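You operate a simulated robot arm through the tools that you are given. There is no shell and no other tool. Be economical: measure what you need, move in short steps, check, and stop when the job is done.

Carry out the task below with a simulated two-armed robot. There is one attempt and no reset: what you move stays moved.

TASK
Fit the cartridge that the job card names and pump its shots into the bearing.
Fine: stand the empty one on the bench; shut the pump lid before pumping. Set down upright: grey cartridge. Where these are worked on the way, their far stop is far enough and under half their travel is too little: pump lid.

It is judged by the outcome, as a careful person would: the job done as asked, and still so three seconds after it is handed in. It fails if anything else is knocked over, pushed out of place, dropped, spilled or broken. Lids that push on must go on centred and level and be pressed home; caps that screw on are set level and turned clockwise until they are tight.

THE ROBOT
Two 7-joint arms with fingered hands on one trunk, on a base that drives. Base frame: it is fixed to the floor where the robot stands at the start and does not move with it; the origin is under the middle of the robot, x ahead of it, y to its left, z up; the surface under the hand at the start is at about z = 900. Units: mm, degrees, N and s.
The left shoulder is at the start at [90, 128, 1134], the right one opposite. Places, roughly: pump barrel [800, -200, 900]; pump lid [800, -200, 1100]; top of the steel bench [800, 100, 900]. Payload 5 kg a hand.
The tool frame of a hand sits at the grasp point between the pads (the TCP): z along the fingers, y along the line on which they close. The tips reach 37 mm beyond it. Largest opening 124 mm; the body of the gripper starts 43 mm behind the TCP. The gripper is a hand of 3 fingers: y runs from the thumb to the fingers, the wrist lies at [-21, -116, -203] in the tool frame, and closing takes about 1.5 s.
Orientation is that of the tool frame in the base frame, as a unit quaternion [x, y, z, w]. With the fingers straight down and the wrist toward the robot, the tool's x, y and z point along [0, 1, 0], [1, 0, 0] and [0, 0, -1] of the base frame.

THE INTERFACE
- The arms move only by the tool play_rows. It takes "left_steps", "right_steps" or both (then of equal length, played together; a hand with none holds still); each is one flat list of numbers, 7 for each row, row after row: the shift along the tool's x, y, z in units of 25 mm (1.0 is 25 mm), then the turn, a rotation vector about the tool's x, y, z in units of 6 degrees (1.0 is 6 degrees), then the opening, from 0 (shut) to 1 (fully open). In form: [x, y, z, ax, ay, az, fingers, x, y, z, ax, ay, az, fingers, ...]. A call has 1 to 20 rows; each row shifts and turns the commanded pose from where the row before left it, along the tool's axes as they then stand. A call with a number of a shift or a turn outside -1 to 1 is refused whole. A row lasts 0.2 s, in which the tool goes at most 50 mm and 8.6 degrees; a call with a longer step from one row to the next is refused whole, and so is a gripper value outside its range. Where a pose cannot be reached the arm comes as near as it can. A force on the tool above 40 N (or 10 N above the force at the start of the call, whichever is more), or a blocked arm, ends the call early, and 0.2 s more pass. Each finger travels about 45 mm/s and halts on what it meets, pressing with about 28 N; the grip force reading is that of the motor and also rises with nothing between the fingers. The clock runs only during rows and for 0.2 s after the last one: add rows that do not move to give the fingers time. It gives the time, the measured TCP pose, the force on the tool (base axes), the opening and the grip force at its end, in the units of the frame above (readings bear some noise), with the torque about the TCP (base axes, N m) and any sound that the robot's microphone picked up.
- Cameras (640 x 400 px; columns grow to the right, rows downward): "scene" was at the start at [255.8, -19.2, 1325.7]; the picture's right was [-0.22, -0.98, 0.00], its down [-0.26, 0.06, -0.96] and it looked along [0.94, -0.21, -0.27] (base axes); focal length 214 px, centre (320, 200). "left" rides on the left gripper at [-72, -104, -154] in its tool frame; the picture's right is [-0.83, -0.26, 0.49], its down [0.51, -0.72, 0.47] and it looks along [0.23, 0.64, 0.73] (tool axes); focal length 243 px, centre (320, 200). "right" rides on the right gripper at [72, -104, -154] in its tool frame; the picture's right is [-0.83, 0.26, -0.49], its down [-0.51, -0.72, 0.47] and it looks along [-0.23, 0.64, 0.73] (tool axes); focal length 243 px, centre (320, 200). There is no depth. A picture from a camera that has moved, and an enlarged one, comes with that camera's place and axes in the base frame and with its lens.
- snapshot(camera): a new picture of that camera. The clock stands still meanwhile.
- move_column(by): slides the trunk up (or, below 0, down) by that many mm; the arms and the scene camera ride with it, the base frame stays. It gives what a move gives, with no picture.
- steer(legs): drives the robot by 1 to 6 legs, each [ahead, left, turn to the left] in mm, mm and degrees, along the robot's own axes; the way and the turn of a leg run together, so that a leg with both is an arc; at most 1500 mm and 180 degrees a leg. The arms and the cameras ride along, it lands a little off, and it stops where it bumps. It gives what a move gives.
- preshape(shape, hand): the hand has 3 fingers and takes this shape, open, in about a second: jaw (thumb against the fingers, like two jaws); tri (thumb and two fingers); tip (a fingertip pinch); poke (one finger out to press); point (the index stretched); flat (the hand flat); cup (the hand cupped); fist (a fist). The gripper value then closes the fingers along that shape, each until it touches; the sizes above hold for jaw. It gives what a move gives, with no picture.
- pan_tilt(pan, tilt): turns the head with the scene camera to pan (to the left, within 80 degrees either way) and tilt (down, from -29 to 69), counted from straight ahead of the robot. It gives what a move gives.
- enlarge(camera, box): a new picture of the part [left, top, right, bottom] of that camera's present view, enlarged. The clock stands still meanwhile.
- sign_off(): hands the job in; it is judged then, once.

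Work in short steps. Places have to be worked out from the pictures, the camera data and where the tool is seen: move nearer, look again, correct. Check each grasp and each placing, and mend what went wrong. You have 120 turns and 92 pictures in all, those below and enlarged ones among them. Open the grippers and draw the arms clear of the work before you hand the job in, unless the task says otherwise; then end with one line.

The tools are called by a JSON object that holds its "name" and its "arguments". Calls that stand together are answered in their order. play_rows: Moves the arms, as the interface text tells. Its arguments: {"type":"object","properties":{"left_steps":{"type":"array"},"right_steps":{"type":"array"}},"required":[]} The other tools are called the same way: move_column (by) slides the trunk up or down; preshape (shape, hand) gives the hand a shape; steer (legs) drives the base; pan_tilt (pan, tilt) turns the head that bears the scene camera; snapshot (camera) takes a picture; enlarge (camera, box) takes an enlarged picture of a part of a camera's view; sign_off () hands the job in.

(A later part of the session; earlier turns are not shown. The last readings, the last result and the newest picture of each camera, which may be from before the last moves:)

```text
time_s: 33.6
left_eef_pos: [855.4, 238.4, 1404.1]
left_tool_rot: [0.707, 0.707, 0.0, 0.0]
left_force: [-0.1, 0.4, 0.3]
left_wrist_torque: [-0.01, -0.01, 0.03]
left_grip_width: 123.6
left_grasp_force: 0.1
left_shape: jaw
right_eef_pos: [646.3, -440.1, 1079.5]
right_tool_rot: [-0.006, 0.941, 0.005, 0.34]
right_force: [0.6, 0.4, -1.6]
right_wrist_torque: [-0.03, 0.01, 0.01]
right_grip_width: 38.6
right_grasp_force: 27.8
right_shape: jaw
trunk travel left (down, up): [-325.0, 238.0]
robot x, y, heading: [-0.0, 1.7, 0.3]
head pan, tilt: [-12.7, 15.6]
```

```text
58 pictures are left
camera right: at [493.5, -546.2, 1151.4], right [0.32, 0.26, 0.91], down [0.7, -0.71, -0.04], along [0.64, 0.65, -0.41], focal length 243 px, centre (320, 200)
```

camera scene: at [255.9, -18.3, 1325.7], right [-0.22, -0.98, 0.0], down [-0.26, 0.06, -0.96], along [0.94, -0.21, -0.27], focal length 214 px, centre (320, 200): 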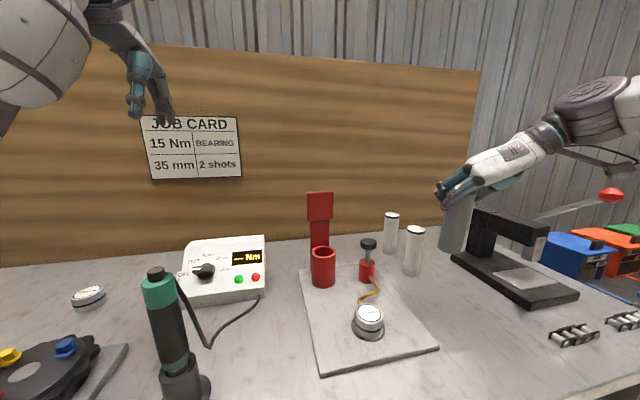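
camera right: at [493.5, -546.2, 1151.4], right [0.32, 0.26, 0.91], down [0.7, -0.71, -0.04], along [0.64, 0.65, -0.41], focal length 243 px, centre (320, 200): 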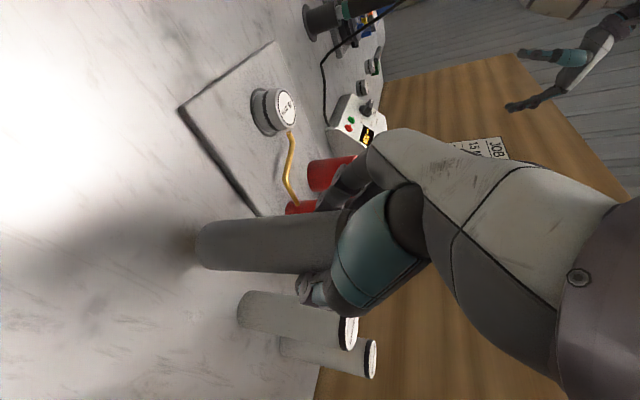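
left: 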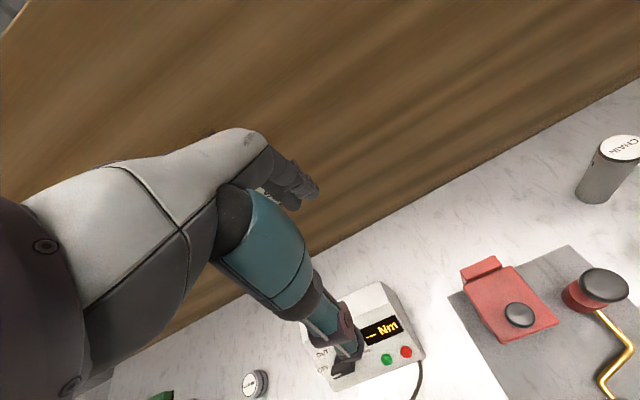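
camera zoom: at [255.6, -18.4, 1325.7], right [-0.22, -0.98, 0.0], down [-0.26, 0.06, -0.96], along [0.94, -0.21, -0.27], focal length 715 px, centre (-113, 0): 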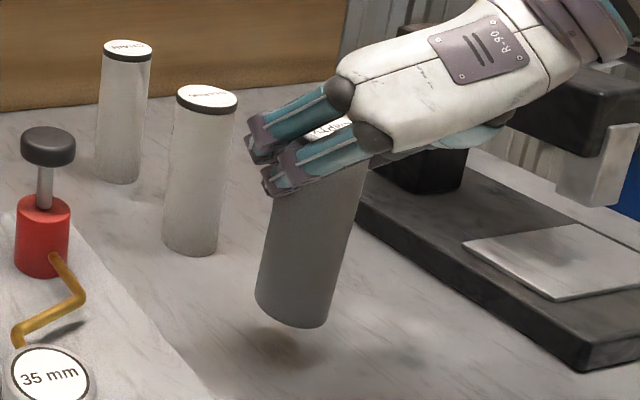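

Bottom is about 38 mm over the bench. I lower 30 mm and then in 3 mm steps, watching for force.

{"name": "play_rows", "arguments": {"right_steps": [0.257, 0, 0.306, 0, 0, 0, 0.2, 0.257, 0, 0.306, 0, 0, 0, 0.2, 0.257, 0, 0.306, 0, 0, 0, 0.2, 0.077, 0, 0.092, 0, 0, 0, 0.2, 0.077, 0, 0.092, 0, 0, 0, 0.2, 0, 0, 0, 0, 0, 0, 0.2]}}

{"name": "enlarge", "arguments": {"camera": "scene", "box": [390, 220, 510, 310]}}

```text
time_s: 35.0
left_eef_pos: [855.1, 238.1, 1404.5]
left_tool_rot: [0.707, 0.707, 0.0, 0.0]
left_force: [0.6, 0.2, -0.2]
left_wrist_torque: [-0.01, 0.02, -0.03]
left_grip_width: 123.8
left_grasp_force: 0.0
left_shape: jaw
right_eef_pos: [645.4, -439.0, 1044.7]
right_tool_rot: [-0.005, 0.94, 0.006, 0.34]
right_force: [-0.1, 0.2, -0.8]
right_wrist_torque: [-0.02, 0.02, 0.01]
right_grip_width: 38.5
right_grasp_force: 28.4
right_shape: jaw
trunk travel left (down, up): [-325.0, 238.0]
robot x, y, heading: [-0.6, -2.5, -0.0]
head pan, tilt: [-12.7, 15.6]
```

```text
4.44 times, centred on (450, 265) of scene
camera zoom: at [255.9, -18.9, 1325.6], right [-0.22, -0.98, 0.0], down [-0.26, 0.06, -0.96], along [0.94, -0.21, -0.27], focal length 953 px, centre (-258, -89)
```

zoom: 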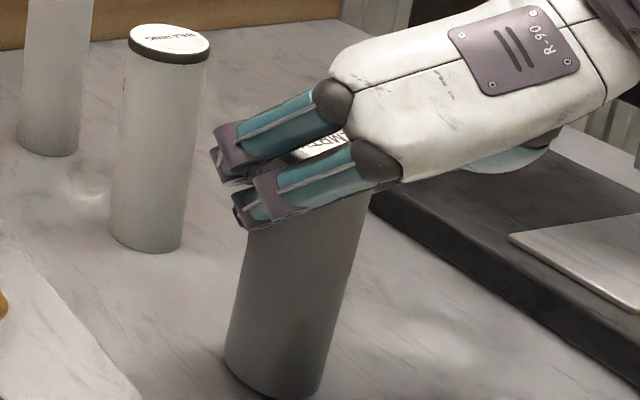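

Not yet in contact. I go down further in 2 mm steps.

{"name": "play_rows", "arguments": {"right_steps": [0.051, 0, 0.061, 0, 0, 0, 0.2, 0.051, 0, 0.061, 0, 0, 0, 0.2, 0, 0, 0, 0, 0, 0, 0.2]}}

{"name": "enlarge", "arguments": {"camera": "right", "box": [120, 160, 280, 300]}}

```text
time_s: 35.8
left_eef_pos: [855.3, 238.6, 1403.8]
left_tool_rot: [0.707, 0.707, -0.001, -0.001]
left_force: [-0.2, 0.7, -0.7]
left_wrist_torque: [0.01, 0.01, 0.01]
left_grip_width: 123.9
left_grasp_force: 0.0
left_shape: jaw
right_eef_pos: [646.0, -439.9, 1039.5]
right_tool_rot: [-0.005, 0.94, 0.006, 0.34]
right_force: [0.6, 0.1, 1.8]
right_wrist_torque: [0.03, -0.07, 0.02]
right_grip_width: 38.7
right_grasp_force: 27.7
right_shape: jaw
trunk travel left (down, up): [-325.0, 238.0]
robot x, y, heading: [0.3, 1.8, 0.1]
head pan, tilt: [-12.7, 15.6]
```

```text
2.86 times, centred on (200, 230) of right
camera zoom: at [493.7, -546.2, 1113.0], right [0.32, 0.26, 0.91], down [0.7, -0.71, -0.04], along [0.64, 0.65, -0.41], focal length 693 px, centre (663, 114)
```

zoom: 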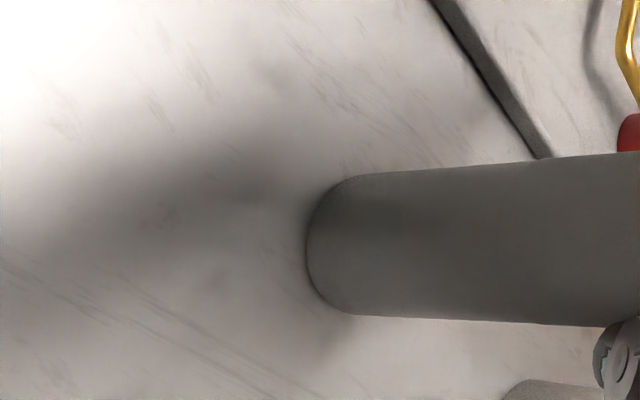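

Force z rose to +1.8 N: contact starts at TCP z 1040. One more 3 mm press to seat it flat.

{"name": "play_rows", "arguments": {"right_steps": [0.051, 0, 0.061, 0, 0, 0, 0.2, 0.026, 0, 0.03, 0, 0, 0, 0.2, 0, 0, 0, 0, 0, 0, 0.2]}}

```text
time_s: 36.6
left_eef_pos: [854.1, 240.0, 1403.9]
left_tool_rot: [0.707, 0.707, 0.001, -0.001]
left_force: [-0.2, 0.4, -0.1]
left_wrist_torque: [0.01, 0.01, 0.0]
left_grip_width: 124.0
left_grasp_force: 0.1
left_shape: jaw
right_eef_pos: [646.0, -439.5, 1039.9]
right_tool_rot: [-0.005, 0.94, 0.005, 0.342]
right_force: [3.5, 0.3, 17.3]
right_wrist_torque: [0.25, -0.31, -0.07]
right_grip_width: 38.7
right_grasp_force: 27.6
right_shape: jaw
trunk travel left (down, up): [-325.0, 238.0]
robot x, y, heading: [-1.5, -1.6, 0.0]
head pan, tilt: [-12.7, 15.6]
```

Firm contact (17 N). I ease off 2.5 mm, open, and retreat along the fingers.

{"name": "play_rows", "arguments": {"right_steps": [-0.064, 0, -0.077, 0, 0, 0, 0.2, 0, 0, 0, 0, 0, 0, 0.4, 0, 0, 0, 0, 0, 0, 0.6, 0, 0, 0, 0, 0, 0, 0.8, 0, 0, 0, 0, 0, 0, 0.9, 0, 0, 0, 0, 0, 0, 0.9, 0, 0, 0, 0, 0, 0, 0.9, 0, 0, -0.5, 0, 0, 0, 0.9, 0, 0, -1, 0, 0, 0, 0.9, 0, 0, -1, 0, 0, 0, 0.9, 0, 0, -1, 0, 0, 0, 0.9, 0, 0, -1, 0, 0, 0, 0.9]}}

{"name": "snapshot", "arguments": {"camera": "scene"}}

{"name": "snapshot", "arguments": {"camera": "right"}}

```text
time_s: 39.2
left_eef_pos: [853.0, 238.8, 1404.8]
left_tool_rot: [0.706, 0.708, 0.0, 0.001]
left_force: [-0.9, 0.9, 0.6]
left_wrist_torque: [-0.04, -0.02, 0.01]
left_grip_width: 123.7
left_grasp_force: 0.1
left_shape: jaw
right_eef_pos: [573.2, -441.4, 1126.0]
right_tool_rot: [-0.005, 0.94, 0.005, 0.341]
right_force: [0.8, -0.4, 0.5]
right_wrist_torque: [0.0, -0.04, 0.02]
right_grip_width: 111.2
right_grasp_force: 0.0
right_shape: jaw
trunk travel left (down, up): [-325.0, 238.0]
robot x, y, heading: [-1.9, -4.0, 0.1]
head pan, tilt: [-12.7, 15.6]
```

```text
55 pictures are left
camera scene: at [254.2, -18.1, 1326.0], right [-0.22, -0.98, 0.0], down [-0.26, 0.06, -0.96], along [0.94, -0.21, -0.27], focal length 214 px, centre (320, 200)
```

scene: 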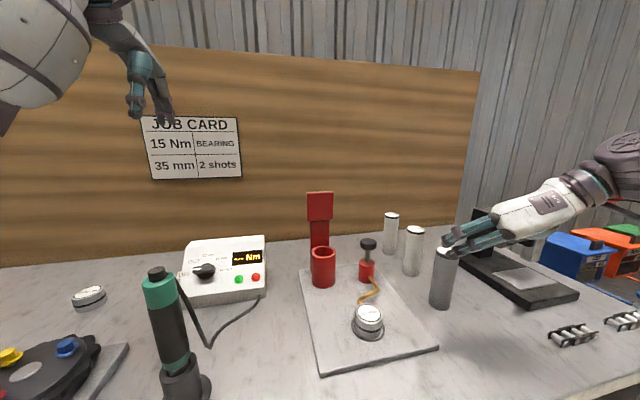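

```text
54 pictures are left
camera right: at [421.6, -546.8, 1198.5], right [0.32, 0.26, 0.91], down [0.7, -0.71, -0.04], along [0.64, 0.65, -0.41], focal length 243 px, centre (320, 200)
```

right: 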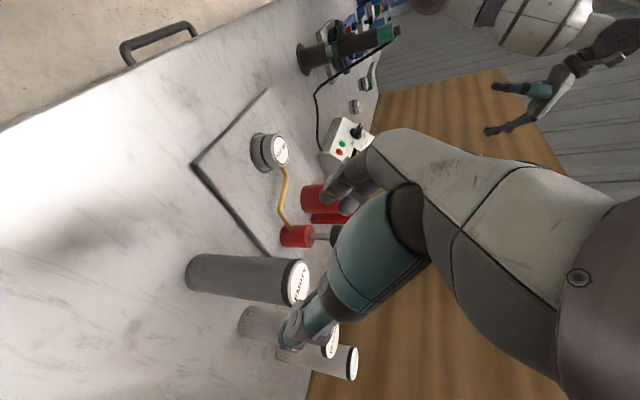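

The empty stands upright on the bench. I move to the pre-approach point behind/above the BEARING cartridge and look.

{"name": "play_rows", "arguments": {"right_steps": [-0.883, -0.06, 0.428, 0, 0, 0, 0.9, -0.883, -0.06, 0.428, 0, 0, 0, 0.9, -0.883, -0.06, 0.428, 0, 0, 0, 0.9, -0.883, -0.06, 0.428, 0, 0, 0, 0.9, -0.883, -0.06, 0.428, 0, 0, 0, 0.9, 0, 0, 0, 0, 0, 0, 0.9]}}

{"name": "snapshot", "arguments": {"camera": "right"}}

{"name": "enlarge", "arguments": {"camera": "scene", "box": [360, 180, 500, 320]}}

```text
time_s: 40.6
left_eef_pos: [855.8, 237.4, 1403.6]
left_tool_rot: [0.707, 0.707, 0.0, 0.0]
left_force: [-0.4, 0.6, 0.4]
left_wrist_torque: [-0.01, 0.0, -0.01]
left_grip_width: 123.6
left_grasp_force: 0.1
left_shape: jaw
right_eef_pos: [691.8, -448.9, 1156.6]
right_tool_rot: [-0.005, 0.94, 0.006, 0.34]
right_force: [-0.4, 0.3, 0.4]
right_wrist_torque: [-0.02, -0.02, 0.03]
right_grip_width: 111.3
right_grasp_force: 0.1
right_shape: jaw
trunk travel left (down, up): [-325.0, 238.0]
robot x, y, heading: [-1.2, 0.6, 0.2]
head pan, tilt: [-12.7, 15.6]
```

```text
53 pictures are left
camera right: at [539.5, -555.3, 1228.0], right [0.32, 0.26, 0.91], down [0.7, -0.71, -0.04], along [0.64, 0.65, -0.41], focal length 243 px, centre (320, 200)
```

right: 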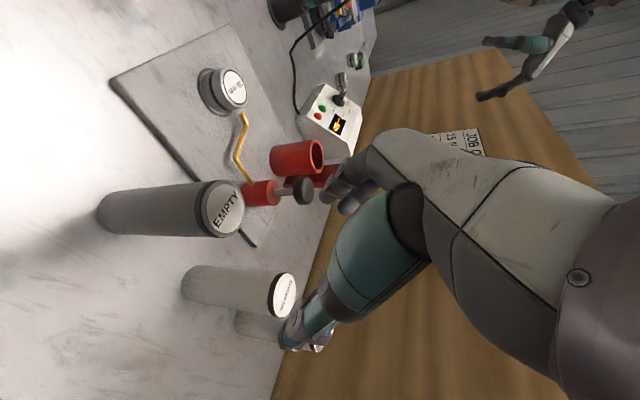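

```text
2.86 times, centred on (430, 250) of scene
camera zoom: at [255.0, -18.9, 1325.8], right [-0.22, -0.98, 0.0], down [-0.26, 0.06, -0.96], along [0.94, -0.21, -0.27], focal length 613 px, centre (6, 57)
```

zoom: 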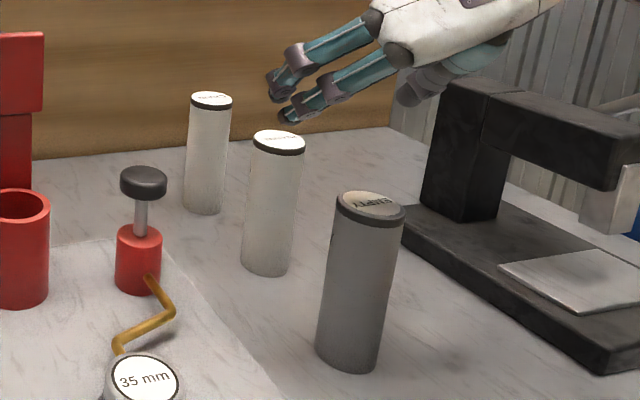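

BEARING cartridge is at about [792.5,-449], top 1056. I approach along the fingers and close on it.

{"name": "play_rows", "arguments": {"right_steps": [0.017, 0, 0.992, 0, 0, 0, 0.9, 0.017, 0, 0.992, 0, 0, 0, 0.9, 0.017, 0, 0.992, 0, 0, 0, 0.9, 0.017, 0, 0.992, 0, 0, 0, 0.9, 0.017, 0, 0.992, 0, 0, 0, 0.9, 0.017, 0, 0.992, 0, 0, 0, 0.9, 0, 0, 0, 0, 0, 0, 0.9]}}

{"name": "enlarge", "arguments": {"camera": "scene", "box": [360, 180, 500, 320]}}

{"name": "snapshot", "arguments": {"camera": "right"}}

```text
time_s: 42.2
left_eef_pos: [854.5, 237.9, 1403.2]
left_tool_rot: [0.707, 0.707, 0.001, -0.001]
left_force: [-1.5, -0.5, 0.0]
left_wrist_torque: [0.0, 0.01, -0.02]
left_grip_width: 123.7
left_grasp_force: 0.0
left_shape: jaw
right_eef_pos: [786.0, -444.9, 1040.1]
right_tool_rot: [-0.005, 0.94, 0.006, 0.34]
right_force: [-0.5, -0.9, -0.1]
right_wrist_torque: [-0.01, 0.01, 0.0]
right_grip_width: 111.4
right_grasp_force: 0.1
right_shape: jaw
trunk travel left (down, up): [-325.0, 238.0]
robot x, y, heading: [-3.4, -0.4, -0.0]
head pan, tilt: [-12.7, 15.6]
```

```text
2.86 times, centred on (430, 250) of scene
camera zoom: at [255.2, -18.7, 1325.8], right [-0.22, -0.98, 0.0], down [-0.26, 0.06, -0.96], along [0.94, -0.21, -0.27], focal length 613 px, centre (6, 57)
```

zoom: 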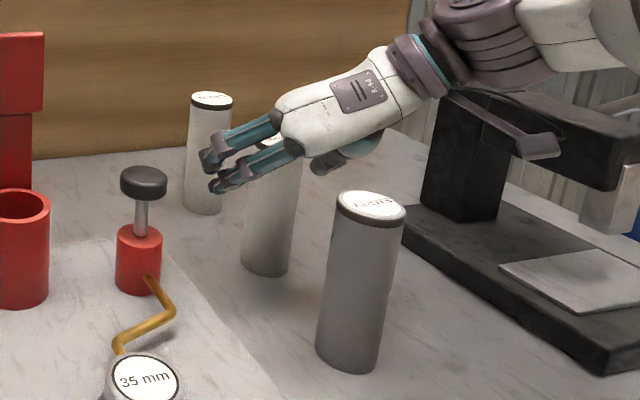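

```text
50 pictures are left
camera right: at [633.9, -552.6, 1110.9], right [0.32, 0.26, 0.91], down [0.7, -0.71, -0.04], along [0.64, 0.65, -0.41], focal length 243 px, centre (320, 200)
```

right: 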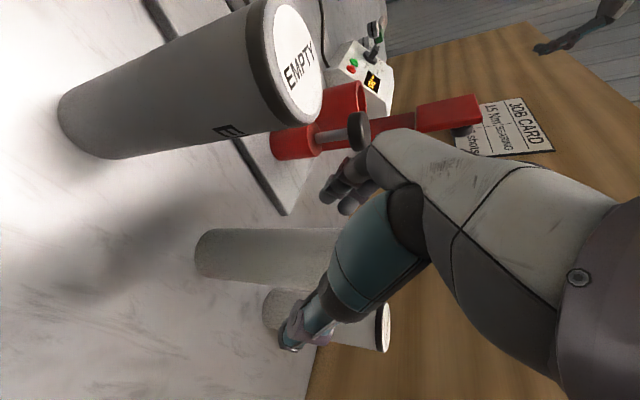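

The cartridge sits between the fingers as the empty one did. I close.

{"name": "play_rows", "arguments": {"right_steps": [0, 0, 0, 0, 0, 0, 0.5, 0, 0, 0, 0, 0, 0, 0.35, 0, 0, 0, 0, 0, 0, 0.3, 0, 0, 0, 0, 0, 0, 0.25, 0, 0, 0, 0, 0, 0, 0.2, 0, 0, 0, 0, 0, 0, 0.2, 0, 0, 0, 0, 0, 0, 0.2, 0, 0, 0, 0, 0, 0, 0.2]}}

{"name": "snapshot", "arguments": {"camera": "right"}}

```text
time_s: 44.0
left_eef_pos: [855.7, 238.3, 1402.6]
left_tool_rot: [0.707, 0.707, 0.001, -0.001]
left_force: [-0.3, 0.0, 0.7]
left_wrist_torque: [-0.02, -0.02, 0.01]
left_grip_width: 123.7
left_grasp_force: 0.1
left_shape: jaw
right_eef_pos: [786.2, -445.7, 1037.7]
right_tool_rot: [-0.005, 0.94, 0.005, 0.341]
right_force: [-0.9, -0.4, -0.1]
right_wrist_torque: [-0.03, 0.0, 0.01]
right_grip_width: 43.9
right_grasp_force: 27.8
right_shape: jaw
trunk travel left (down, up): [-325.0, 238.0]
robot x, y, heading: [1.5, -1.7, 0.1]
head pan, tilt: [-12.7, 15.6]
```

```text
49 pictures are left
camera right: at [634.2, -552.8, 1110.5], right [0.32, 0.26, 0.91], down [0.7, -0.71, -0.04], along [0.64, 0.65, -0.41], focal length 243 px, centre (320, 200)
```

right: 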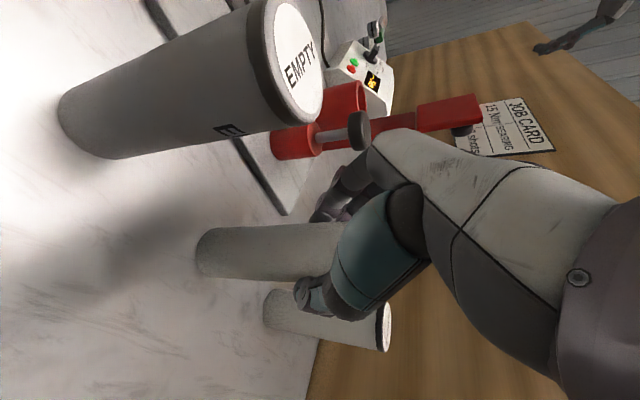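

Gripped at 44 mm, 28 N. I lift straight up 165 mm.

{"name": "play_rows", "arguments": {"right_steps": [-0.386, 0, -0.46, 0, 0, 0, 0.2, -0.643, 0, -0.766, 0, 0, 0, 0.2, -0.643, 0, -0.766, 0, 0, 0, 0.2, -0.643, 0, -0.766, 0, 0, 0, 0.2, -0.643, 0, -0.766, 0, 0, 0, 0.2, -0.643, 0, -0.766, 0, 0, 0, 0.2, -0.643, 0, -0.766, 0, 0, 0, 0.2, 0, 0, 0, 0, 0, 0, 0.2]}}

{"name": "snapshot", "arguments": {"camera": "scene"}}

```text
time_s: 45.8
left_eef_pos: [855.4, 237.9, 1401.8]
left_tool_rot: [0.707, 0.707, -0.001, -0.003]
left_force: [0.5, 0.1, 0.8]
left_wrist_torque: [0.03, 0.01, -0.04]
left_grip_width: 123.7
left_grasp_force: 0.1
left_shape: jaw
right_eef_pos: [788.4, -448.1, 1204.1]
right_tool_rot: [-0.005, 0.94, 0.005, 0.34]
right_force: [0.1, 0.3, -3.8]
right_wrist_torque: [0.03, 0.07, 0.04]
right_grip_width: 43.9
right_grasp_force: 28.9
right_shape: jaw
trunk travel left (down, up): [-325.0, 238.0]
robot x, y, heading: [-2.3, 1.5, 0.1]
head pan, tilt: [-12.7, 15.6]
```

```text
48 pictures are left
camera scene: at [256.5, -19.3, 1325.5], right [-0.22, -0.98, 0.0], down [-0.26, 0.06, -0.96], along [0.94, -0.21, -0.27], focal length 214 px, centre (320, 200)
```

scene: 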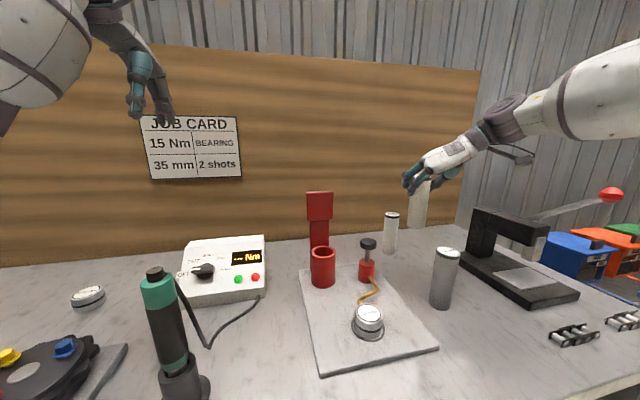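

I lift another 25 mm and move left to above the barrel.

{"name": "play_rows", "arguments": {"right_steps": [-0.643, 0, -0.766, 0, 0, 0, 0.2, 0, 0.98, 0, 0, 0, 0, 0.2, 0, 0.98, 0, 0, 0, 0, 0.2, 0, 0.98, 0, 0, 0, 0, 0.2, 0, 0.98, 0, 0, 0, 0, 0.2, 0, 0.98, 0, 0, 0, 0, 0.2, 0, 0.98, 0, 0, 0, 0, 0.2, 0, 0.98, 0, 0, 0, 0, 0.2, 0, 0.98, 0, 0, 0, 0, 0.2, 0, 0.98, 0, 0, 0, 0, 0.2, 0, 0.98, 0, 0, 0, 0, 0.2, 0, 0.98, 0, 0, 0, 0, 0.2, 0, 0.98, 0, 0, 0, 0, 0.2, 0, 0, 0, 0, 0, 0, 0.2]}}

{"name": "enlarge", "arguments": {"camera": "scene", "box": [260, 160, 400, 300]}}

{"name": "enlarge", "arguments": {"camera": "right", "box": [80, 160, 360, 335]}}

```text
time_s: 48.8
left_eef_pos: [855.7, 238.5, 1403.0]
left_tool_rot: [0.707, 0.707, 0.0, 0.0]
left_force: [0.0, 0.2, 0.7]
left_wrist_torque: [0.04, 0.01, -0.03]
left_grip_width: 123.7
left_grasp_force: 0.0
left_shape: jaw
right_eef_pos: [783.8, -153.4, 1232.0]
right_tool_rot: [-0.005, 0.941, 0.006, 0.34]
right_force: [-0.5, -0.3, -4.0]
right_wrist_torque: [0.0, 0.01, 0.02]
right_grip_width: 43.7
right_grasp_force: 27.4
right_shape: jaw
trunk travel left (down, up): [-325.0, 238.0]
robot x, y, heading: [0.5, 2.9, 0.2]
head pan, tilt: [-12.7, 15.6]
```

```text
2.86 times, centred on (330, 230) of scene
camera zoom: at [256.1, -19.2, 1325.6], right [-0.22, -0.98, 0.0], down [-0.26, 0.06, -0.96], along [0.94, -0.21, -0.27], focal length 613 px, centre (291, 114)
```

zoom: 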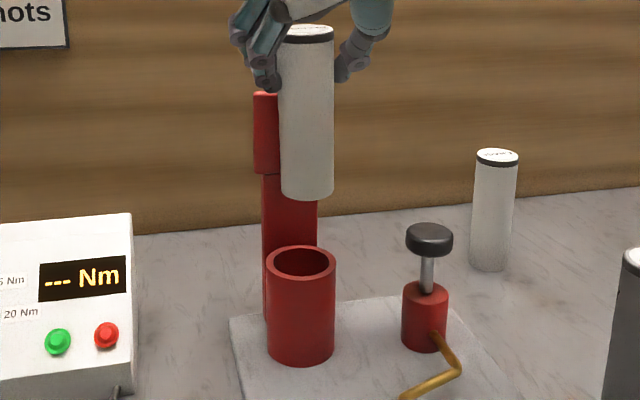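

```text
2.29 times, centred on (220, 248) of right
camera zoom: at [630.9, -260.3, 1303.3], right [0.32, 0.26, 0.91], down [0.7, -0.71, -0.04], along [0.64, 0.65, -0.41], focal length 555 px, centre (549, 91)
```

zoom: 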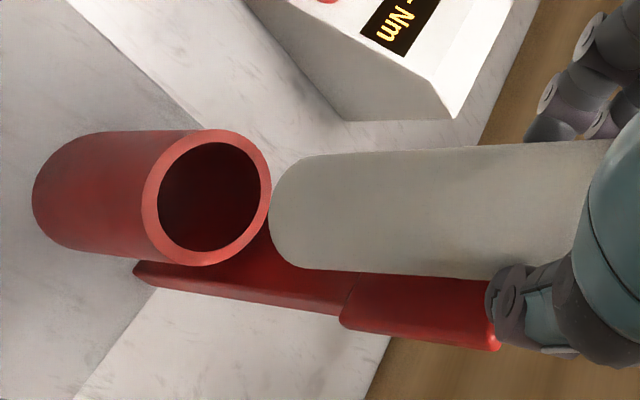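

The cartridge is roughly over the barrel. I lower 60 mm so that the bottom sits just over the rim and compare.

{"name": "play_rows", "arguments": {"right_steps": [0.643, 0, 0.766, 0, 0, 0, 0.2, 0.643, 0, 0.766, 0, 0, 0, 0.2, 0.257, 0, 0.306, 0, 0, 0, 0.2, 0, 0, 0, 0, 0, 0, 0.2, 0, 0, 0, 0, 0, 0, 0.2]}}

{"name": "enlarge", "arguments": {"camera": "scene", "box": [280, 190, 380, 290]}}

{"name": "enlarge", "arguments": {"camera": "right", "box": [100, 160, 340, 310]}}

```text
time_s: 50.0
left_eef_pos: [855.4, 238.9, 1403.0]
left_tool_rot: [0.707, 0.708, 0.0, 0.0]
left_force: [0.3, 0.5, -0.2]
left_wrist_torque: [0.02, 0.02, 0.03]
left_grip_width: 123.6
left_grasp_force: 0.0
left_shape: jaw
right_eef_pos: [783.4, -151.2, 1171.4]
right_tool_rot: [-0.005, 0.94, 0.005, 0.34]
right_force: [-0.6, -0.1, -4.1]
right_wrist_torque: [0.01, 0.07, -0.02]
right_grip_width: 43.8
right_grasp_force: 28.2
right_shape: jaw
trunk travel left (down, up): [-325.0, 238.0]
robot x, y, heading: [-0.5, 2.0, 0.2]
head pan, tilt: [-12.7, 15.6]
```

```text
4.00 times, centred on (330, 240) of scene
camera zoom: at [256.4, -18.9, 1325.5], right [-0.22, -0.98, 0.0], down [-0.26, 0.06, -0.96], along [0.94, -0.21, -0.27], focal length 858 px, centre (280, 40)
```

zoom: 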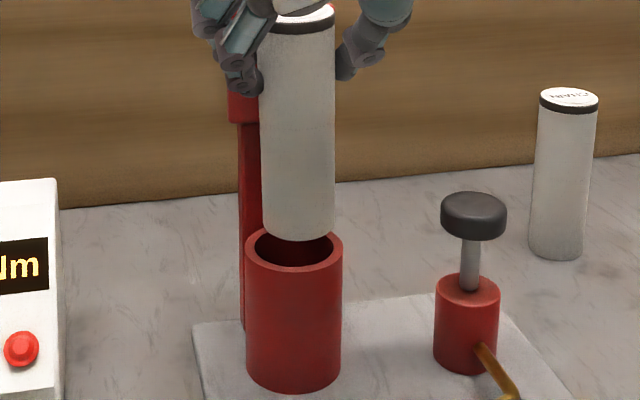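

```text
2.67 times, centred on (220, 235) of right
camera zoom: at [631.2, -257.9, 1243.6], right [0.32, 0.26, 0.91], down [0.7, -0.71, -0.04], along [0.64, 0.65, -0.41], focal length 647 px, centre (587, 107)
```

zoom: 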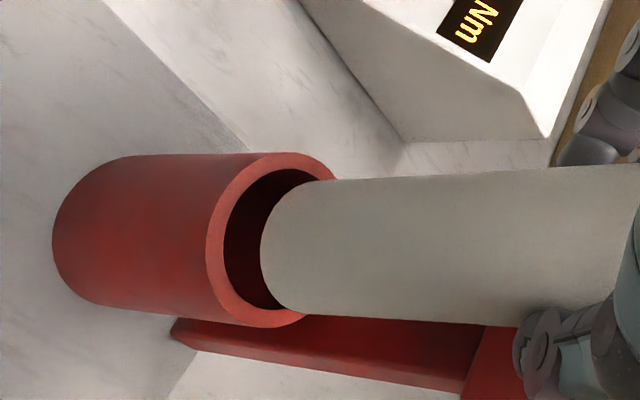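

The cartridge bottom is about 4 mm too far right and I suspect it leans a few degrees fore-aft in the grip. I turn the left hand 90° to look from the left side and check.

{"name": "play_rows", "arguments": {"left_steps": [0, 0, 0, 0, 0, 1, 1, 0, 0, 0, 0, 0, 1, 1, 0, 0, 0, 0, 0, 1, 1, 0, 0, 0, 0, 0, 1, 1, 0, 0, 0, 0, 0, 1, 1, 0, 0, 0, 0, 0, 1, 1, 0, 0, 0, 0, 0, 1, 1, 0, 0, 0, 0, 0, 1, 1, 0, 0, 0, 0, 0, 1, 1, 0, 0, 0, 0, 0, 1, 1, 0, 0, 0, 0, 0, 1, 1, 0, 0, 0, 0, 0, 1, 1, 0, 0, 0, 0, 0, 1, 1, 0, 0, 0, 0, 0, 1, 1, 0, 0, 0, 0, 0, 1, 1]}}

{"name": "snapshot", "arguments": {"camera": "left"}}

```text
time_s: 53.2
left_eef_pos: [847.8, 235.0, 1403.1]
left_tool_rot: [1.0, 0.0, 0.001, 0.0]
left_force: [-0.4, 0.1, 0.0]
left_wrist_torque: [0.04, -0.02, 0.0]
left_grip_width: 123.9
left_grasp_force: 0.0
left_shape: jaw
left hand out of reach, approached as far as the arm can: row 15
right_eef_pos: [782.5, -152.2, 1171.7]
right_tool_rot: [-0.006, 0.94, 0.005, 0.341]
right_force: [0.7, 0.3, -4.0]
right_wrist_torque: [0.01, 0.06, -0.01]
right_grip_width: 43.6
right_grasp_force: 28.0
right_shape: jaw
trunk travel left (down, up): [-325.0, 238.0]
robot x, y, heading: [-0.6, 3.9, 0.3]
head pan, tilt: [-12.7, 15.6]
```

```text
43 pictures are left
camera left: at [773.8, 339.3, 1555.6], right [-0.83, 0.26, -0.49], down [0.51, 0.72, -0.47], along [0.23, -0.64, -0.73], focal length 243 px, centre (320, 200)
```

left: 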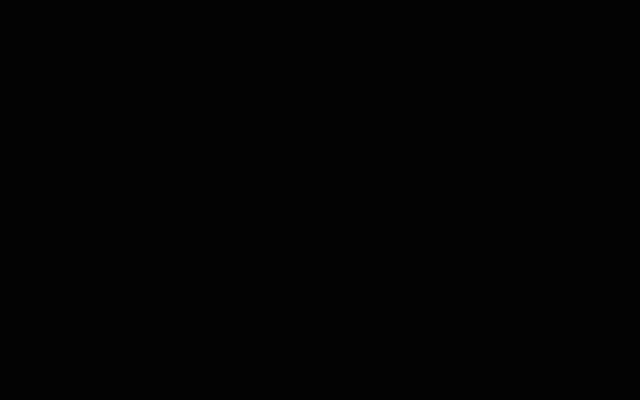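

The camera is blocked by its own arm at this angle. I turn back 30° and draw 100 mm toward the robot.

{"name": "play_rows", "arguments": {"left_steps": [-1, 0, 0, 0, 0, 0, 1, -1, 0, 0, 0, 0, 0, 1, -1, 0, 0, 0, 0, 0, 1, -1, 0, 0, 0, 0, 0, 1, 0, 0, 0, 0, 0, -1, 1, 0, 0, 0, 0, 0, -1, 1, 0, 0, 0, 0, 0, -1, 1, 0, 0, 0, 0, 0, -1, 1, 0, 0, 0, 0, 0, -1, 1]}}

{"name": "snapshot", "arguments": {"camera": "left"}}

```text
time_s: 55.2
left_eef_pos: [748.1, 235.8, 1399.8]
left_tool_rot: [0.965, 0.261, 0.0, 0.0]
left_force: [0.4, -0.1, -0.1]
left_wrist_torque: [0.01, 0.01, 0.0]
left_grip_width: 123.7
left_grasp_force: 0.0
left_shape: jaw
right_eef_pos: [782.2, -152.4, 1171.8]
right_tool_rot: [-0.006, 0.941, 0.006, 0.339]
right_force: [0.6, -0.5, -4.6]
right_wrist_torque: [0.04, 0.03, 0.02]
right_grip_width: 43.9
right_grasp_force: 28.1
right_shape: jaw
trunk travel left (down, up): [-325.0, 238.0]
robot x, y, heading: [2.3, -0.6, 0.1]
head pan, tilt: [-12.7, 15.6]
```

```text
42 pictures are left
camera left: at [632.1, 289.1, 1555.0], right [-0.85, -0.19, -0.49], down [0.08, 0.88, -0.47], along [0.52, -0.44, -0.73], focal length 243 px, centre (320, 200)
```

left: 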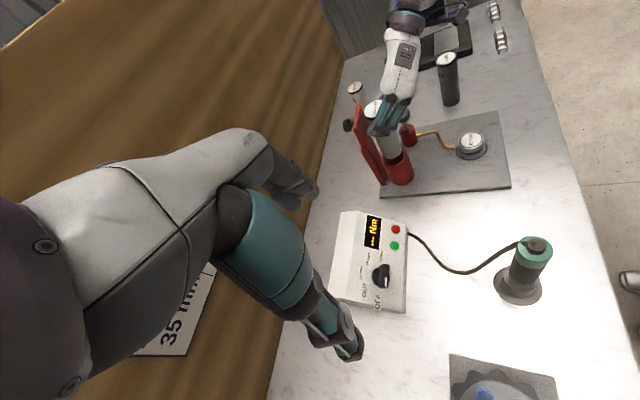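

Good side view. I enlarge the pump and cartridge.

{"name": "enlarge", "arguments": {"camera": "left", "box": [340, 80, 460, 200]}}

```text
3.33 times, centred on (400, 140) of left
camera zoom: at [632.1, 289.1, 1555.0], right [-0.85, -0.19, -0.49], down [0.08, 0.88, -0.47], along [0.52, -0.44, -0.73], focal length 809 px, centre (53, 400)
```

zoom: 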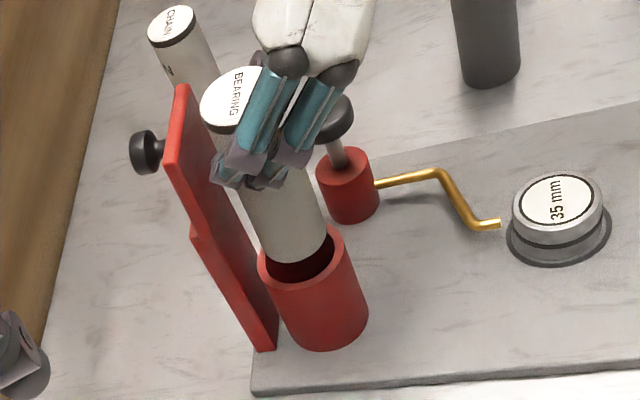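

The side view confirms that the cartridge leans about 3.5° (bottom forward), plus about 1° sideways. I rotate the tool to stand it upright and shift it back over the barrel.

{"name": "play_rows", "arguments": {"right_steps": [0, 0, 0, -0.154, 0.58, 0.128, 0.2, -0.145, 0.025, 0.107, 0, 0, 0, 0.2, -0.145, 0.025, 0.107, 0, 0, 0, 0.2, 0, 0, 0, 0, 0, 0, 0.2, 0, 0, 0, 0, 0, 0, 0.2]}}

{"name": "enlarge", "arguments": {"camera": "left", "box": [350, 90, 450, 190]}}

{"name": "enlarge", "arguments": {"camera": "scene", "box": [280, 190, 380, 290]}}

{"name": "enlarge", "arguments": {"camera": "right", "box": [100, 160, 340, 310]}}

```text
time_s: 56.4
left_eef_pos: [747.6, 234.5, 1401.3]
left_tool_rot: [0.966, 0.259, 0.0, -0.001]
left_force: [1.1, 0.0, 0.2]
left_wrist_torque: [0.01, 0.02, -0.01]
left_grip_width: 123.7
left_grasp_force: 0.0
left_shape: jaw
right_eef_pos: [792.6, -151.4, 1170.9]
right_tool_rot: [-0.002, 0.95, 0.015, 0.311]
right_force: [0.5, -0.5, -3.7]
right_wrist_torque: [0.04, 0.04, 0.03]
right_grip_width: 43.8
right_grasp_force: 27.8
right_shape: jaw
trunk travel left (down, up): [-325.0, 238.0]
robot x, y, heading: [-0.6, 1.3, 0.1]
head pan, tilt: [-12.7, 15.6]
```

```text
4.00 times, centred on (400, 140) of left
camera zoom: at [632.4, 289.4, 1554.8], right [-0.85, -0.19, -0.49], down [0.08, 0.88, -0.47], along [0.52, -0.44, -0.73], focal length 970 px, centre (0, 440)
```

zoom: 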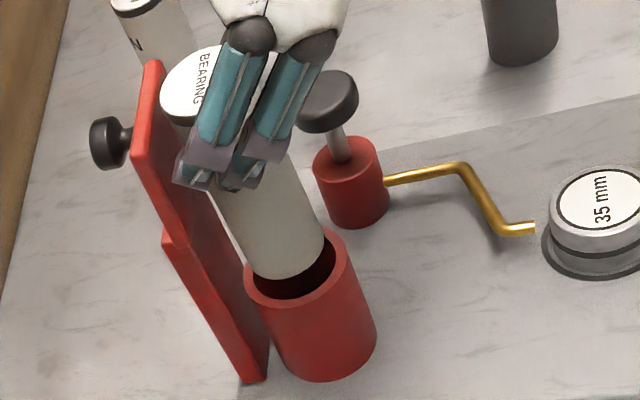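

```text
4.00 times, centred on (330, 240) of scene
camera zoom: at [256.2, -18.9, 1325.6], right [-0.22, -0.98, 0.0], down [-0.26, 0.06, -0.96], along [0.94, -0.21, -0.27], focal length 858 px, centre (280, 40)
```

zoom: 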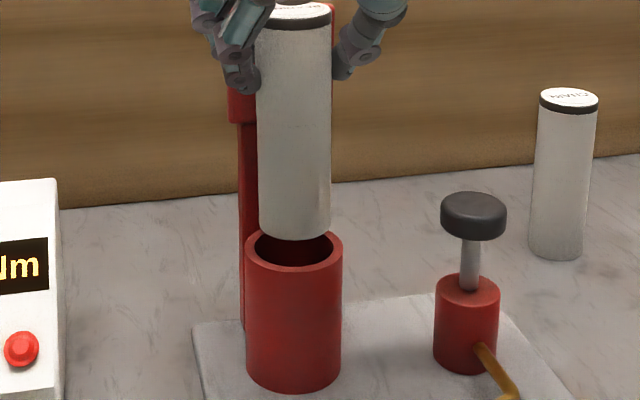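

```text
2.67 times, centred on (220, 235) of right
camera zoom: at [644.5, -259.7, 1250.3], right [0.37, 0.24, 0.9], down [0.7, -0.71, -0.1], along [0.61, 0.66, -0.43], focal length 647 px, centre (587, 107)
```

zoom: 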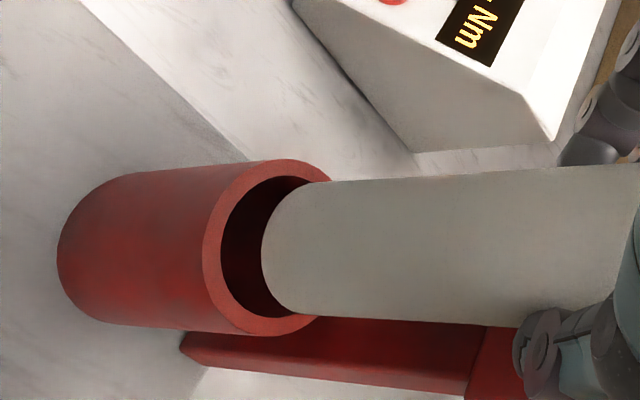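

All three views show the cartridge upright and centred over the barrel. I lower 35 mm into the mouth, slowly.

{"name": "play_rows", "arguments": {"right_steps": [0.236, -0.011, 0.322, 0, 0, 0, 0.2, 0.118, -0.005, 0.161, 0, 0, 0, 0.2, 0.118, -0.005, 0.161, 0, 0, 0, 0.2, 0.118, -0.005, 0.161, 0, 0, 0, 0.2, 0.118, -0.005, 0.161, 0, 0, 0, 0.2, 0.118, -0.005, 0.161, 0, 0, 0, 0.2, 0, 0, 0, 0, 0, 0, 0.2]}}

{"name": "enlarge", "arguments": {"camera": "scene", "box": [280, 190, 380, 290]}}

{"name": "enlarge", "arguments": {"camera": "right", "box": [100, 160, 340, 310]}}

```text
time_s: 58.0
left_eef_pos: [748.2, 235.1, 1400.8]
left_tool_rot: [0.966, 0.259, 0.0, 0.0]
left_force: [-0.5, 0.4, 1.3]
left_wrist_torque: [-0.01, 0.01, -0.01]
left_grip_width: 123.9
left_grasp_force: 0.0
left_shape: jaw
right_eef_pos: [791.9, -151.9, 1137.5]
right_tool_rot: [-0.003, 0.95, 0.015, 0.311]
right_force: [0.3, -0.8, -4.3]
right_wrist_torque: [0.0, 0.07, 0.03]
right_grip_width: 43.7
right_grasp_force: 27.6
right_shape: jaw
trunk travel left (down, up): [-325.0, 238.0]
robot x, y, heading: [3.1, -3.3, 0.3]
head pan, tilt: [-12.7, 15.6]
```

```text
4.00 times, centred on (330, 240) of scene
camera zoom: at [256.2, -18.9, 1325.6], right [-0.22, -0.98, 0.0], down [-0.26, 0.06, -0.96], along [0.94, -0.21, -0.27], focal length 858 px, centre (280, 40)
```

zoom: 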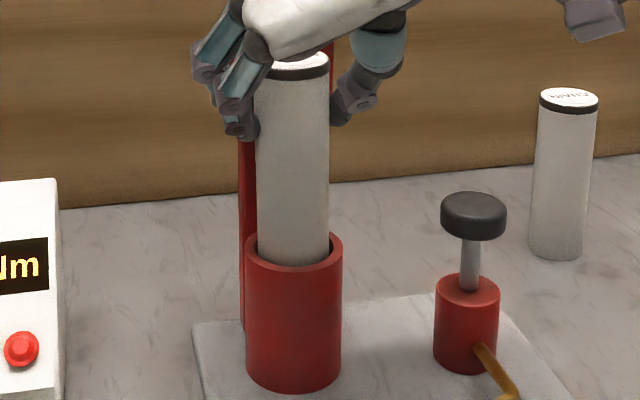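

```text
2.67 times, centred on (220, 235) of right
camera zoom: at [645.0, -258.9, 1215.9], right [0.37, 0.24, 0.9], down [0.7, -0.71, -0.1], along [0.61, 0.66, -0.43], focal length 647 px, centre (587, 107)
```

zoom: 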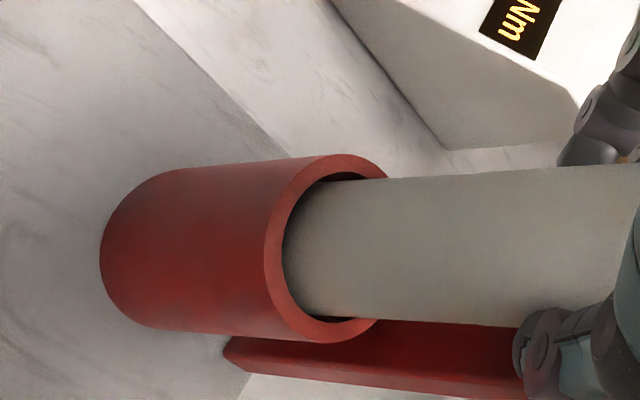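

The bottom has entered with no contact force. I continue down 75 mm.

{"name": "play_rows", "arguments": {"right_steps": [0.177, -0.02, 0.242, 0, 0, 0, 0.2, 0.177, -0.02, 0.242, 0, 0, 0, 0.2, 0.177, -0.01, 0.242, 0, 0, 0, 0.2, 0.177, -0.008, 0.242, 0, 0, 0, 0.2, 0.177, -0.008, 0.242, 0, 0, 0, 0.2, 0.177, -0.008, 0.242, 0, 0, 0, 0.2, 0.177, -0.008, 0.242, 0, 0, 0, 0.2, 0.177, -0.008, 0.242, 0, 0, 0, 0.2, 0.177, -0.008, 0.242, 0, 0, 0, 0.2, 0.177, -0.008, 0.242, 0, 0, 0, 0.2, 0, 0, 0, 0, 0, 0, 0.2]}}

{"name": "enlarge", "arguments": {"camera": "scene", "box": [280, 190, 380, 290]}}

```text
time_s: 60.4
left_eef_pos: [748.3, 235.4, 1400.0]
left_tool_rot: [0.966, 0.259, 0.0, 0.0]
left_force: [0.2, 0.1, -0.6]
left_wrist_torque: [0.0, 0.01, 0.0]
left_grip_width: 123.7
left_grasp_force: 0.0
left_shape: jaw
right_eef_pos: [792.4, -148.9, 1063.0]
right_tool_rot: [-0.002, 0.95, 0.015, 0.311]
right_force: [-2.0, 0.0, -3.5]
right_wrist_torque: [0.01, 0.12, -0.03]
right_grip_width: 43.6
right_grasp_force: 28.4
right_shape: jaw
trunk travel left (down, up): [-325.0, 238.0]
robot x, y, heading: [1.5, -0.4, -0.1]
head pan, tilt: [-12.7, 15.6]
```

```text
4.00 times, centred on (330, 240) of scene
camera zoom: at [255.9, -18.9, 1325.6], right [-0.22, -0.98, 0.0], down [-0.26, 0.06, -0.96], along [0.94, -0.21, -0.27], focal length 858 px, centre (280, 40)
```

zoom: 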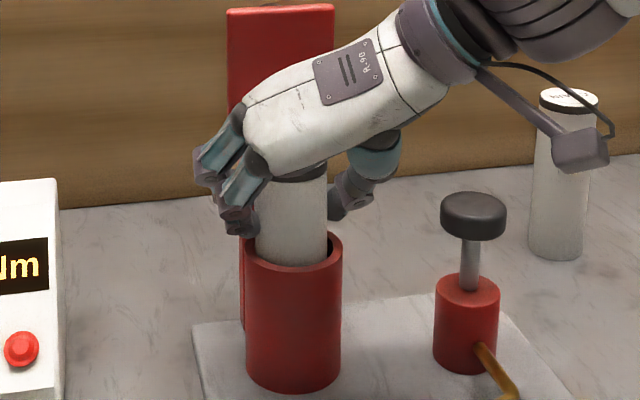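

No resistance yet. I go down in 2.5 mm steps to feel the floor.

{"name": "play_rows", "arguments": {"right_steps": [0.059, -0.003, 0.081, 0, 0, 0, 0.2, 0.059, -0.003, 0.081, 0, 0, 0, 0.2, 0.059, -0.003, 0.081, 0, 0, 0, 0.2, 0, 0, 0, 0, 0, 0, 0.2]}}

```text
time_s: 61.4
left_eef_pos: [747.3, 235.2, 1400.5]
left_tool_rot: [0.966, 0.259, 0.0, 0.0]
left_force: [-0.7, 0.5, 0.6]
left_wrist_torque: [0.01, -0.01, 0.04]
left_grip_width: 123.9
left_grasp_force: 0.0
left_shape: jaw
right_eef_pos: [793.3, -151.4, 1056.2]
right_tool_rot: [-0.002, 0.95, 0.015, 0.312]
right_force: [-1.2, -0.2, -0.1]
right_wrist_torque: [0.04, 0.12, -0.02]
right_grip_width: 43.6
right_grasp_force: 27.6
right_shape: jaw
trunk travel left (down, up): [-325.0, 238.0]
robot x, y, heading: [-2.5, -0.6, -0.1]
head pan, tilt: [-12.7, 15.6]
```

Load is starting to come off (z force -4 → 0). One more 3 mm.

{"name": "play_rows", "arguments": {"right_steps": [0.059, -0.003, 0.081, 0, 0, 0, 0.2, 0.03, -0.001, 0.04, 0, 0, 0, 0.2, 0, 0, 0, 0, 0, 0, 0.2]}}

{"name": "enlarge", "arguments": {"camera": "left", "box": [350, 90, 450, 190]}}

```text
time_s: 62.2
left_eef_pos: [743.9, 235.7, 1402.3]
left_tool_rot: [0.966, 0.258, 0.0, 0.0]
left_force: [-0.8, -0.8, -0.8]
left_wrist_torque: [-0.01, 0.02, -0.03]
left_grip_width: 123.8
left_grasp_force: 0.1
left_shape: jaw
right_eef_pos: [790.8, -151.4, 1054.7]
right_tool_rot: [-0.003, 0.95, 0.014, 0.313]
right_force: [-2.7, -1.0, 14.0]
right_wrist_torque: [0.13, -0.2, -0.02]
right_grip_width: 44.1
right_grasp_force: 28.1
right_shape: jaw
trunk travel left (down, up): [-325.0, 238.0]
robot x, y, heading: [-4.0, -2.2, 0.2]
head pan, tilt: [-12.7, 15.6]
```

```text
4.00 times, centred on (400, 140) of left
camera zoom: at [629.3, 289.6, 1556.1], right [-0.85, -0.19, -0.49], down [0.08, 0.88, -0.47], along [0.52, -0.44, -0.73], focal length 970 px, centre (0, 440)
```

zoom: 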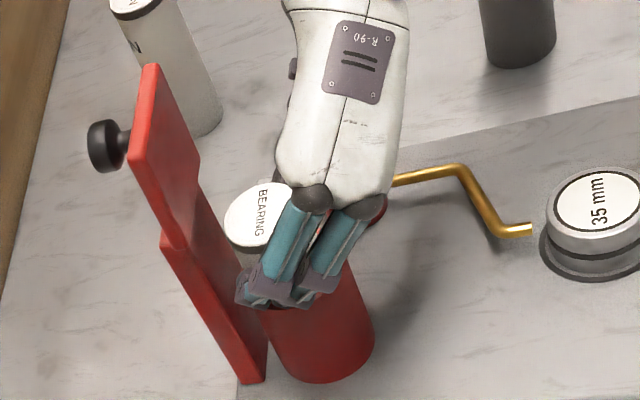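

Seated on the floor of the barrel (14 N). I open and draw back along the fingers.

{"name": "play_rows", "arguments": {"right_steps": [0, 0, 0, 0, 0, 0, 0.4, 0, 0, 0, 0, 0, 0, 0.6, 0, 0, 0, 0, 0, 0, 0.8, 0, 0, 0, 0, 0, 0, 0.85, 0, 0, 0, 0, 0, 0, 0.85, 0, 0, 0, 0, 0, 0, 0.85, 0, 0, -0.5, 0, 0, 0, 0.85, 0, 0, -1, 0, 0, 0, 0.85, 0, 0, -1, 0, 0, 0, 0.85, 0, 0, -1, 0, 0, 0, 0.85, 0, 0, -1, 0, 0, 0, 0.85, 0, 0, -1, 0, 0, 0, 0.85]}}

{"name": "enlarge", "arguments": {"camera": "left", "box": [340, 80, 460, 200]}}

{"name": "enlarge", "arguments": {"camera": "scene", "box": [270, 170, 390, 290]}}

```text
time_s: 64.8
left_eef_pos: [745.1, 235.7, 1401.5]
left_tool_rot: [0.966, 0.259, 0.001, -0.001]
left_force: [-0.7, 0.2, -1.3]
left_wrist_torque: [0.02, -0.07, -0.01]
left_grip_width: 123.9
left_grasp_force: 0.1
left_shape: jaw
right_eef_pos: [708.5, -156.7, 1162.6]
right_tool_rot: [-0.002, 0.95, 0.015, 0.312]
right_force: [0.4, -0.1, -0.3]
right_wrist_torque: [0.01, 0.0, -0.01]
right_grip_width: 104.9
right_grasp_force: 0.0
right_shape: jaw
trunk travel left (down, up): [-325.0, 238.0]
robot x, y, heading: [-1.6, 4.6, 0.2]
head pan, tilt: [-12.7, 15.6]
```

```text
3.33 times, centred on (400, 140) of left
camera zoom: at [629.9, 289.7, 1555.9], right [-0.85, -0.19, -0.49], down [0.08, 0.88, -0.47], along [0.52, -0.44, -0.73], focal length 809 px, centre (53, 400)
```

zoom: 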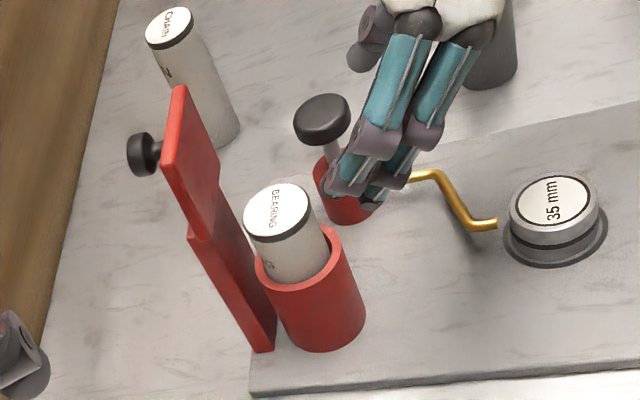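

```text
3.33 times, centred on (330, 230) of scene
camera zoom: at [254.2, -18.7, 1326.0], right [-0.22, -0.98, 0.0], down [-0.26, 0.06, -0.96], along [0.94, -0.21, -0.27], focal length 715 px, centre (287, 100)
```

zoom: 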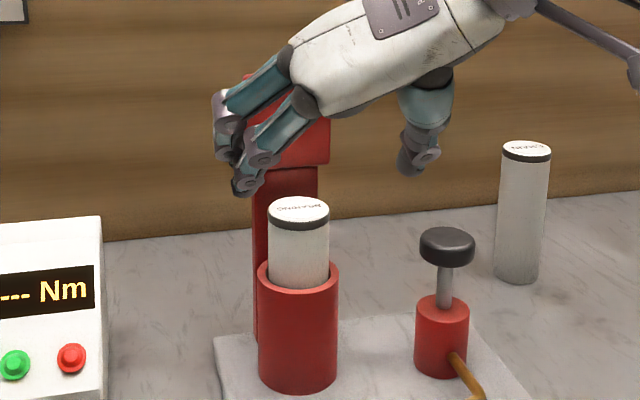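

The cartridge is seated like the empty was. Now to shut the lid: I raise the hand, turn the fingers down, and go above the knob behind the lid.

{"name": "play_rows", "arguments": {"right_steps": [-0.53, 0.024, -0.725, 0, 0, 0, 0.7, -0.53, 0.024, -0.725, 0, 0, 0, 0.7, -0.53, 0.024, -0.725, 0, 0, 0, 0.7, -0.53, 0.024, -0.725, 0, 0, 0, 0.7, 0, 0, 0, 0.154, 0.9, -0.128, 0.7, 0, 0, 0, 0, 0.9, 0, 0.7, 0, 0, 0, 0, 0.9, 0, 0.7, 0, 0, 0, 0, 0.9, 0, 0.7, 0, 0, 0, 0, 0.9, 0, 0.7, 0, 0, 0, 0, 0.9, 0, 0.7, -0.9, 0, 0.063, 0, 0, 0, 0.7, -0.9, 0, 0.063, 0, 0, 0, 0.7, -0.9, 0, 0.063, 0, 0, 0, 0.7, -0.9, 0, 0.063, 0, 0, 0, 0.7, -0.9, 0, 0.063, 0, 0, 0, 0.7, -0.9, 0, 0.063, 0, 0, 0, 0.7, 0, 0, 0, 0, 0, 0, 0.7]}}

{"name": "snapshot", "arguments": {"camera": "right"}}

{"name": "enlarge", "arguments": {"camera": "left", "box": [320, 50, 480, 210]}}

```text
time_s: 68.4
left_eef_pos: [745.4, 236.0, 1401.6]
left_tool_rot: [0.966, 0.259, 0.001, -0.001]
left_force: [-0.3, 1.0, 0.8]
left_wrist_torque: [-0.01, -0.02, 0.02]
left_grip_width: 123.8
left_grasp_force: 0.1
left_shape: jaw
right_eef_pos: [842.2, -155.9, 1253.7]
right_tool_rot: [-0.006, 0.999, 0.004, 0.035]
right_force: [-0.4, 0.0, -0.2]
right_wrist_torque: [-0.01, -0.03, -0.02]
right_grip_width: 87.0
right_grasp_force: 0.0
right_shape: jaw
trunk travel left (down, up): [-325.0, 238.0]
robot x, y, heading: [1.3, 1.3, 0.4]
head pan, tilt: [-12.7, 15.6]
```

```text
31 pictures are left
camera right: at [762.0, -262.0, 1400.9], right [0.79, 0.27, 0.55], down [0.55, -0.71, -0.44], along [0.27, 0.65, -0.71], focal length 243 px, centre (320, 200)
```

right: 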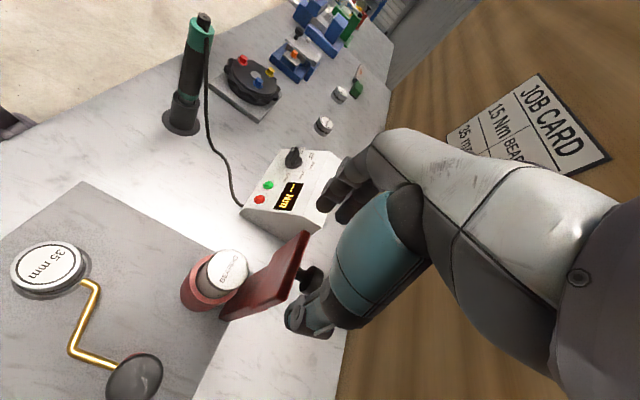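

```text
2.50 times, centred on (400, 130) of left
camera zoom: at [630.6, 289.2, 1555.7], right [-0.85, -0.19, -0.49], down [0.08, 0.88, -0.47], along [0.52, -0.44, -0.73], focal length 606 px, centre (120, 375)
```

zoom: 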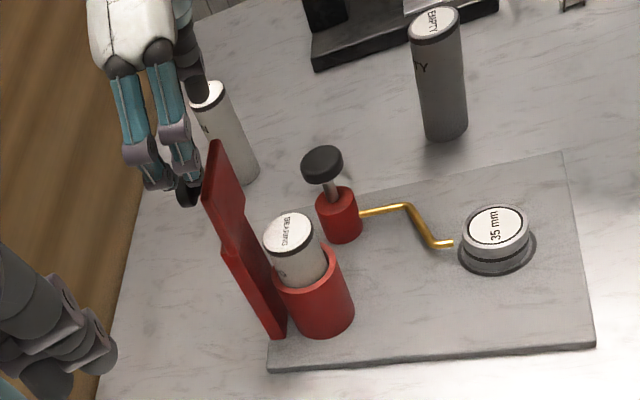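

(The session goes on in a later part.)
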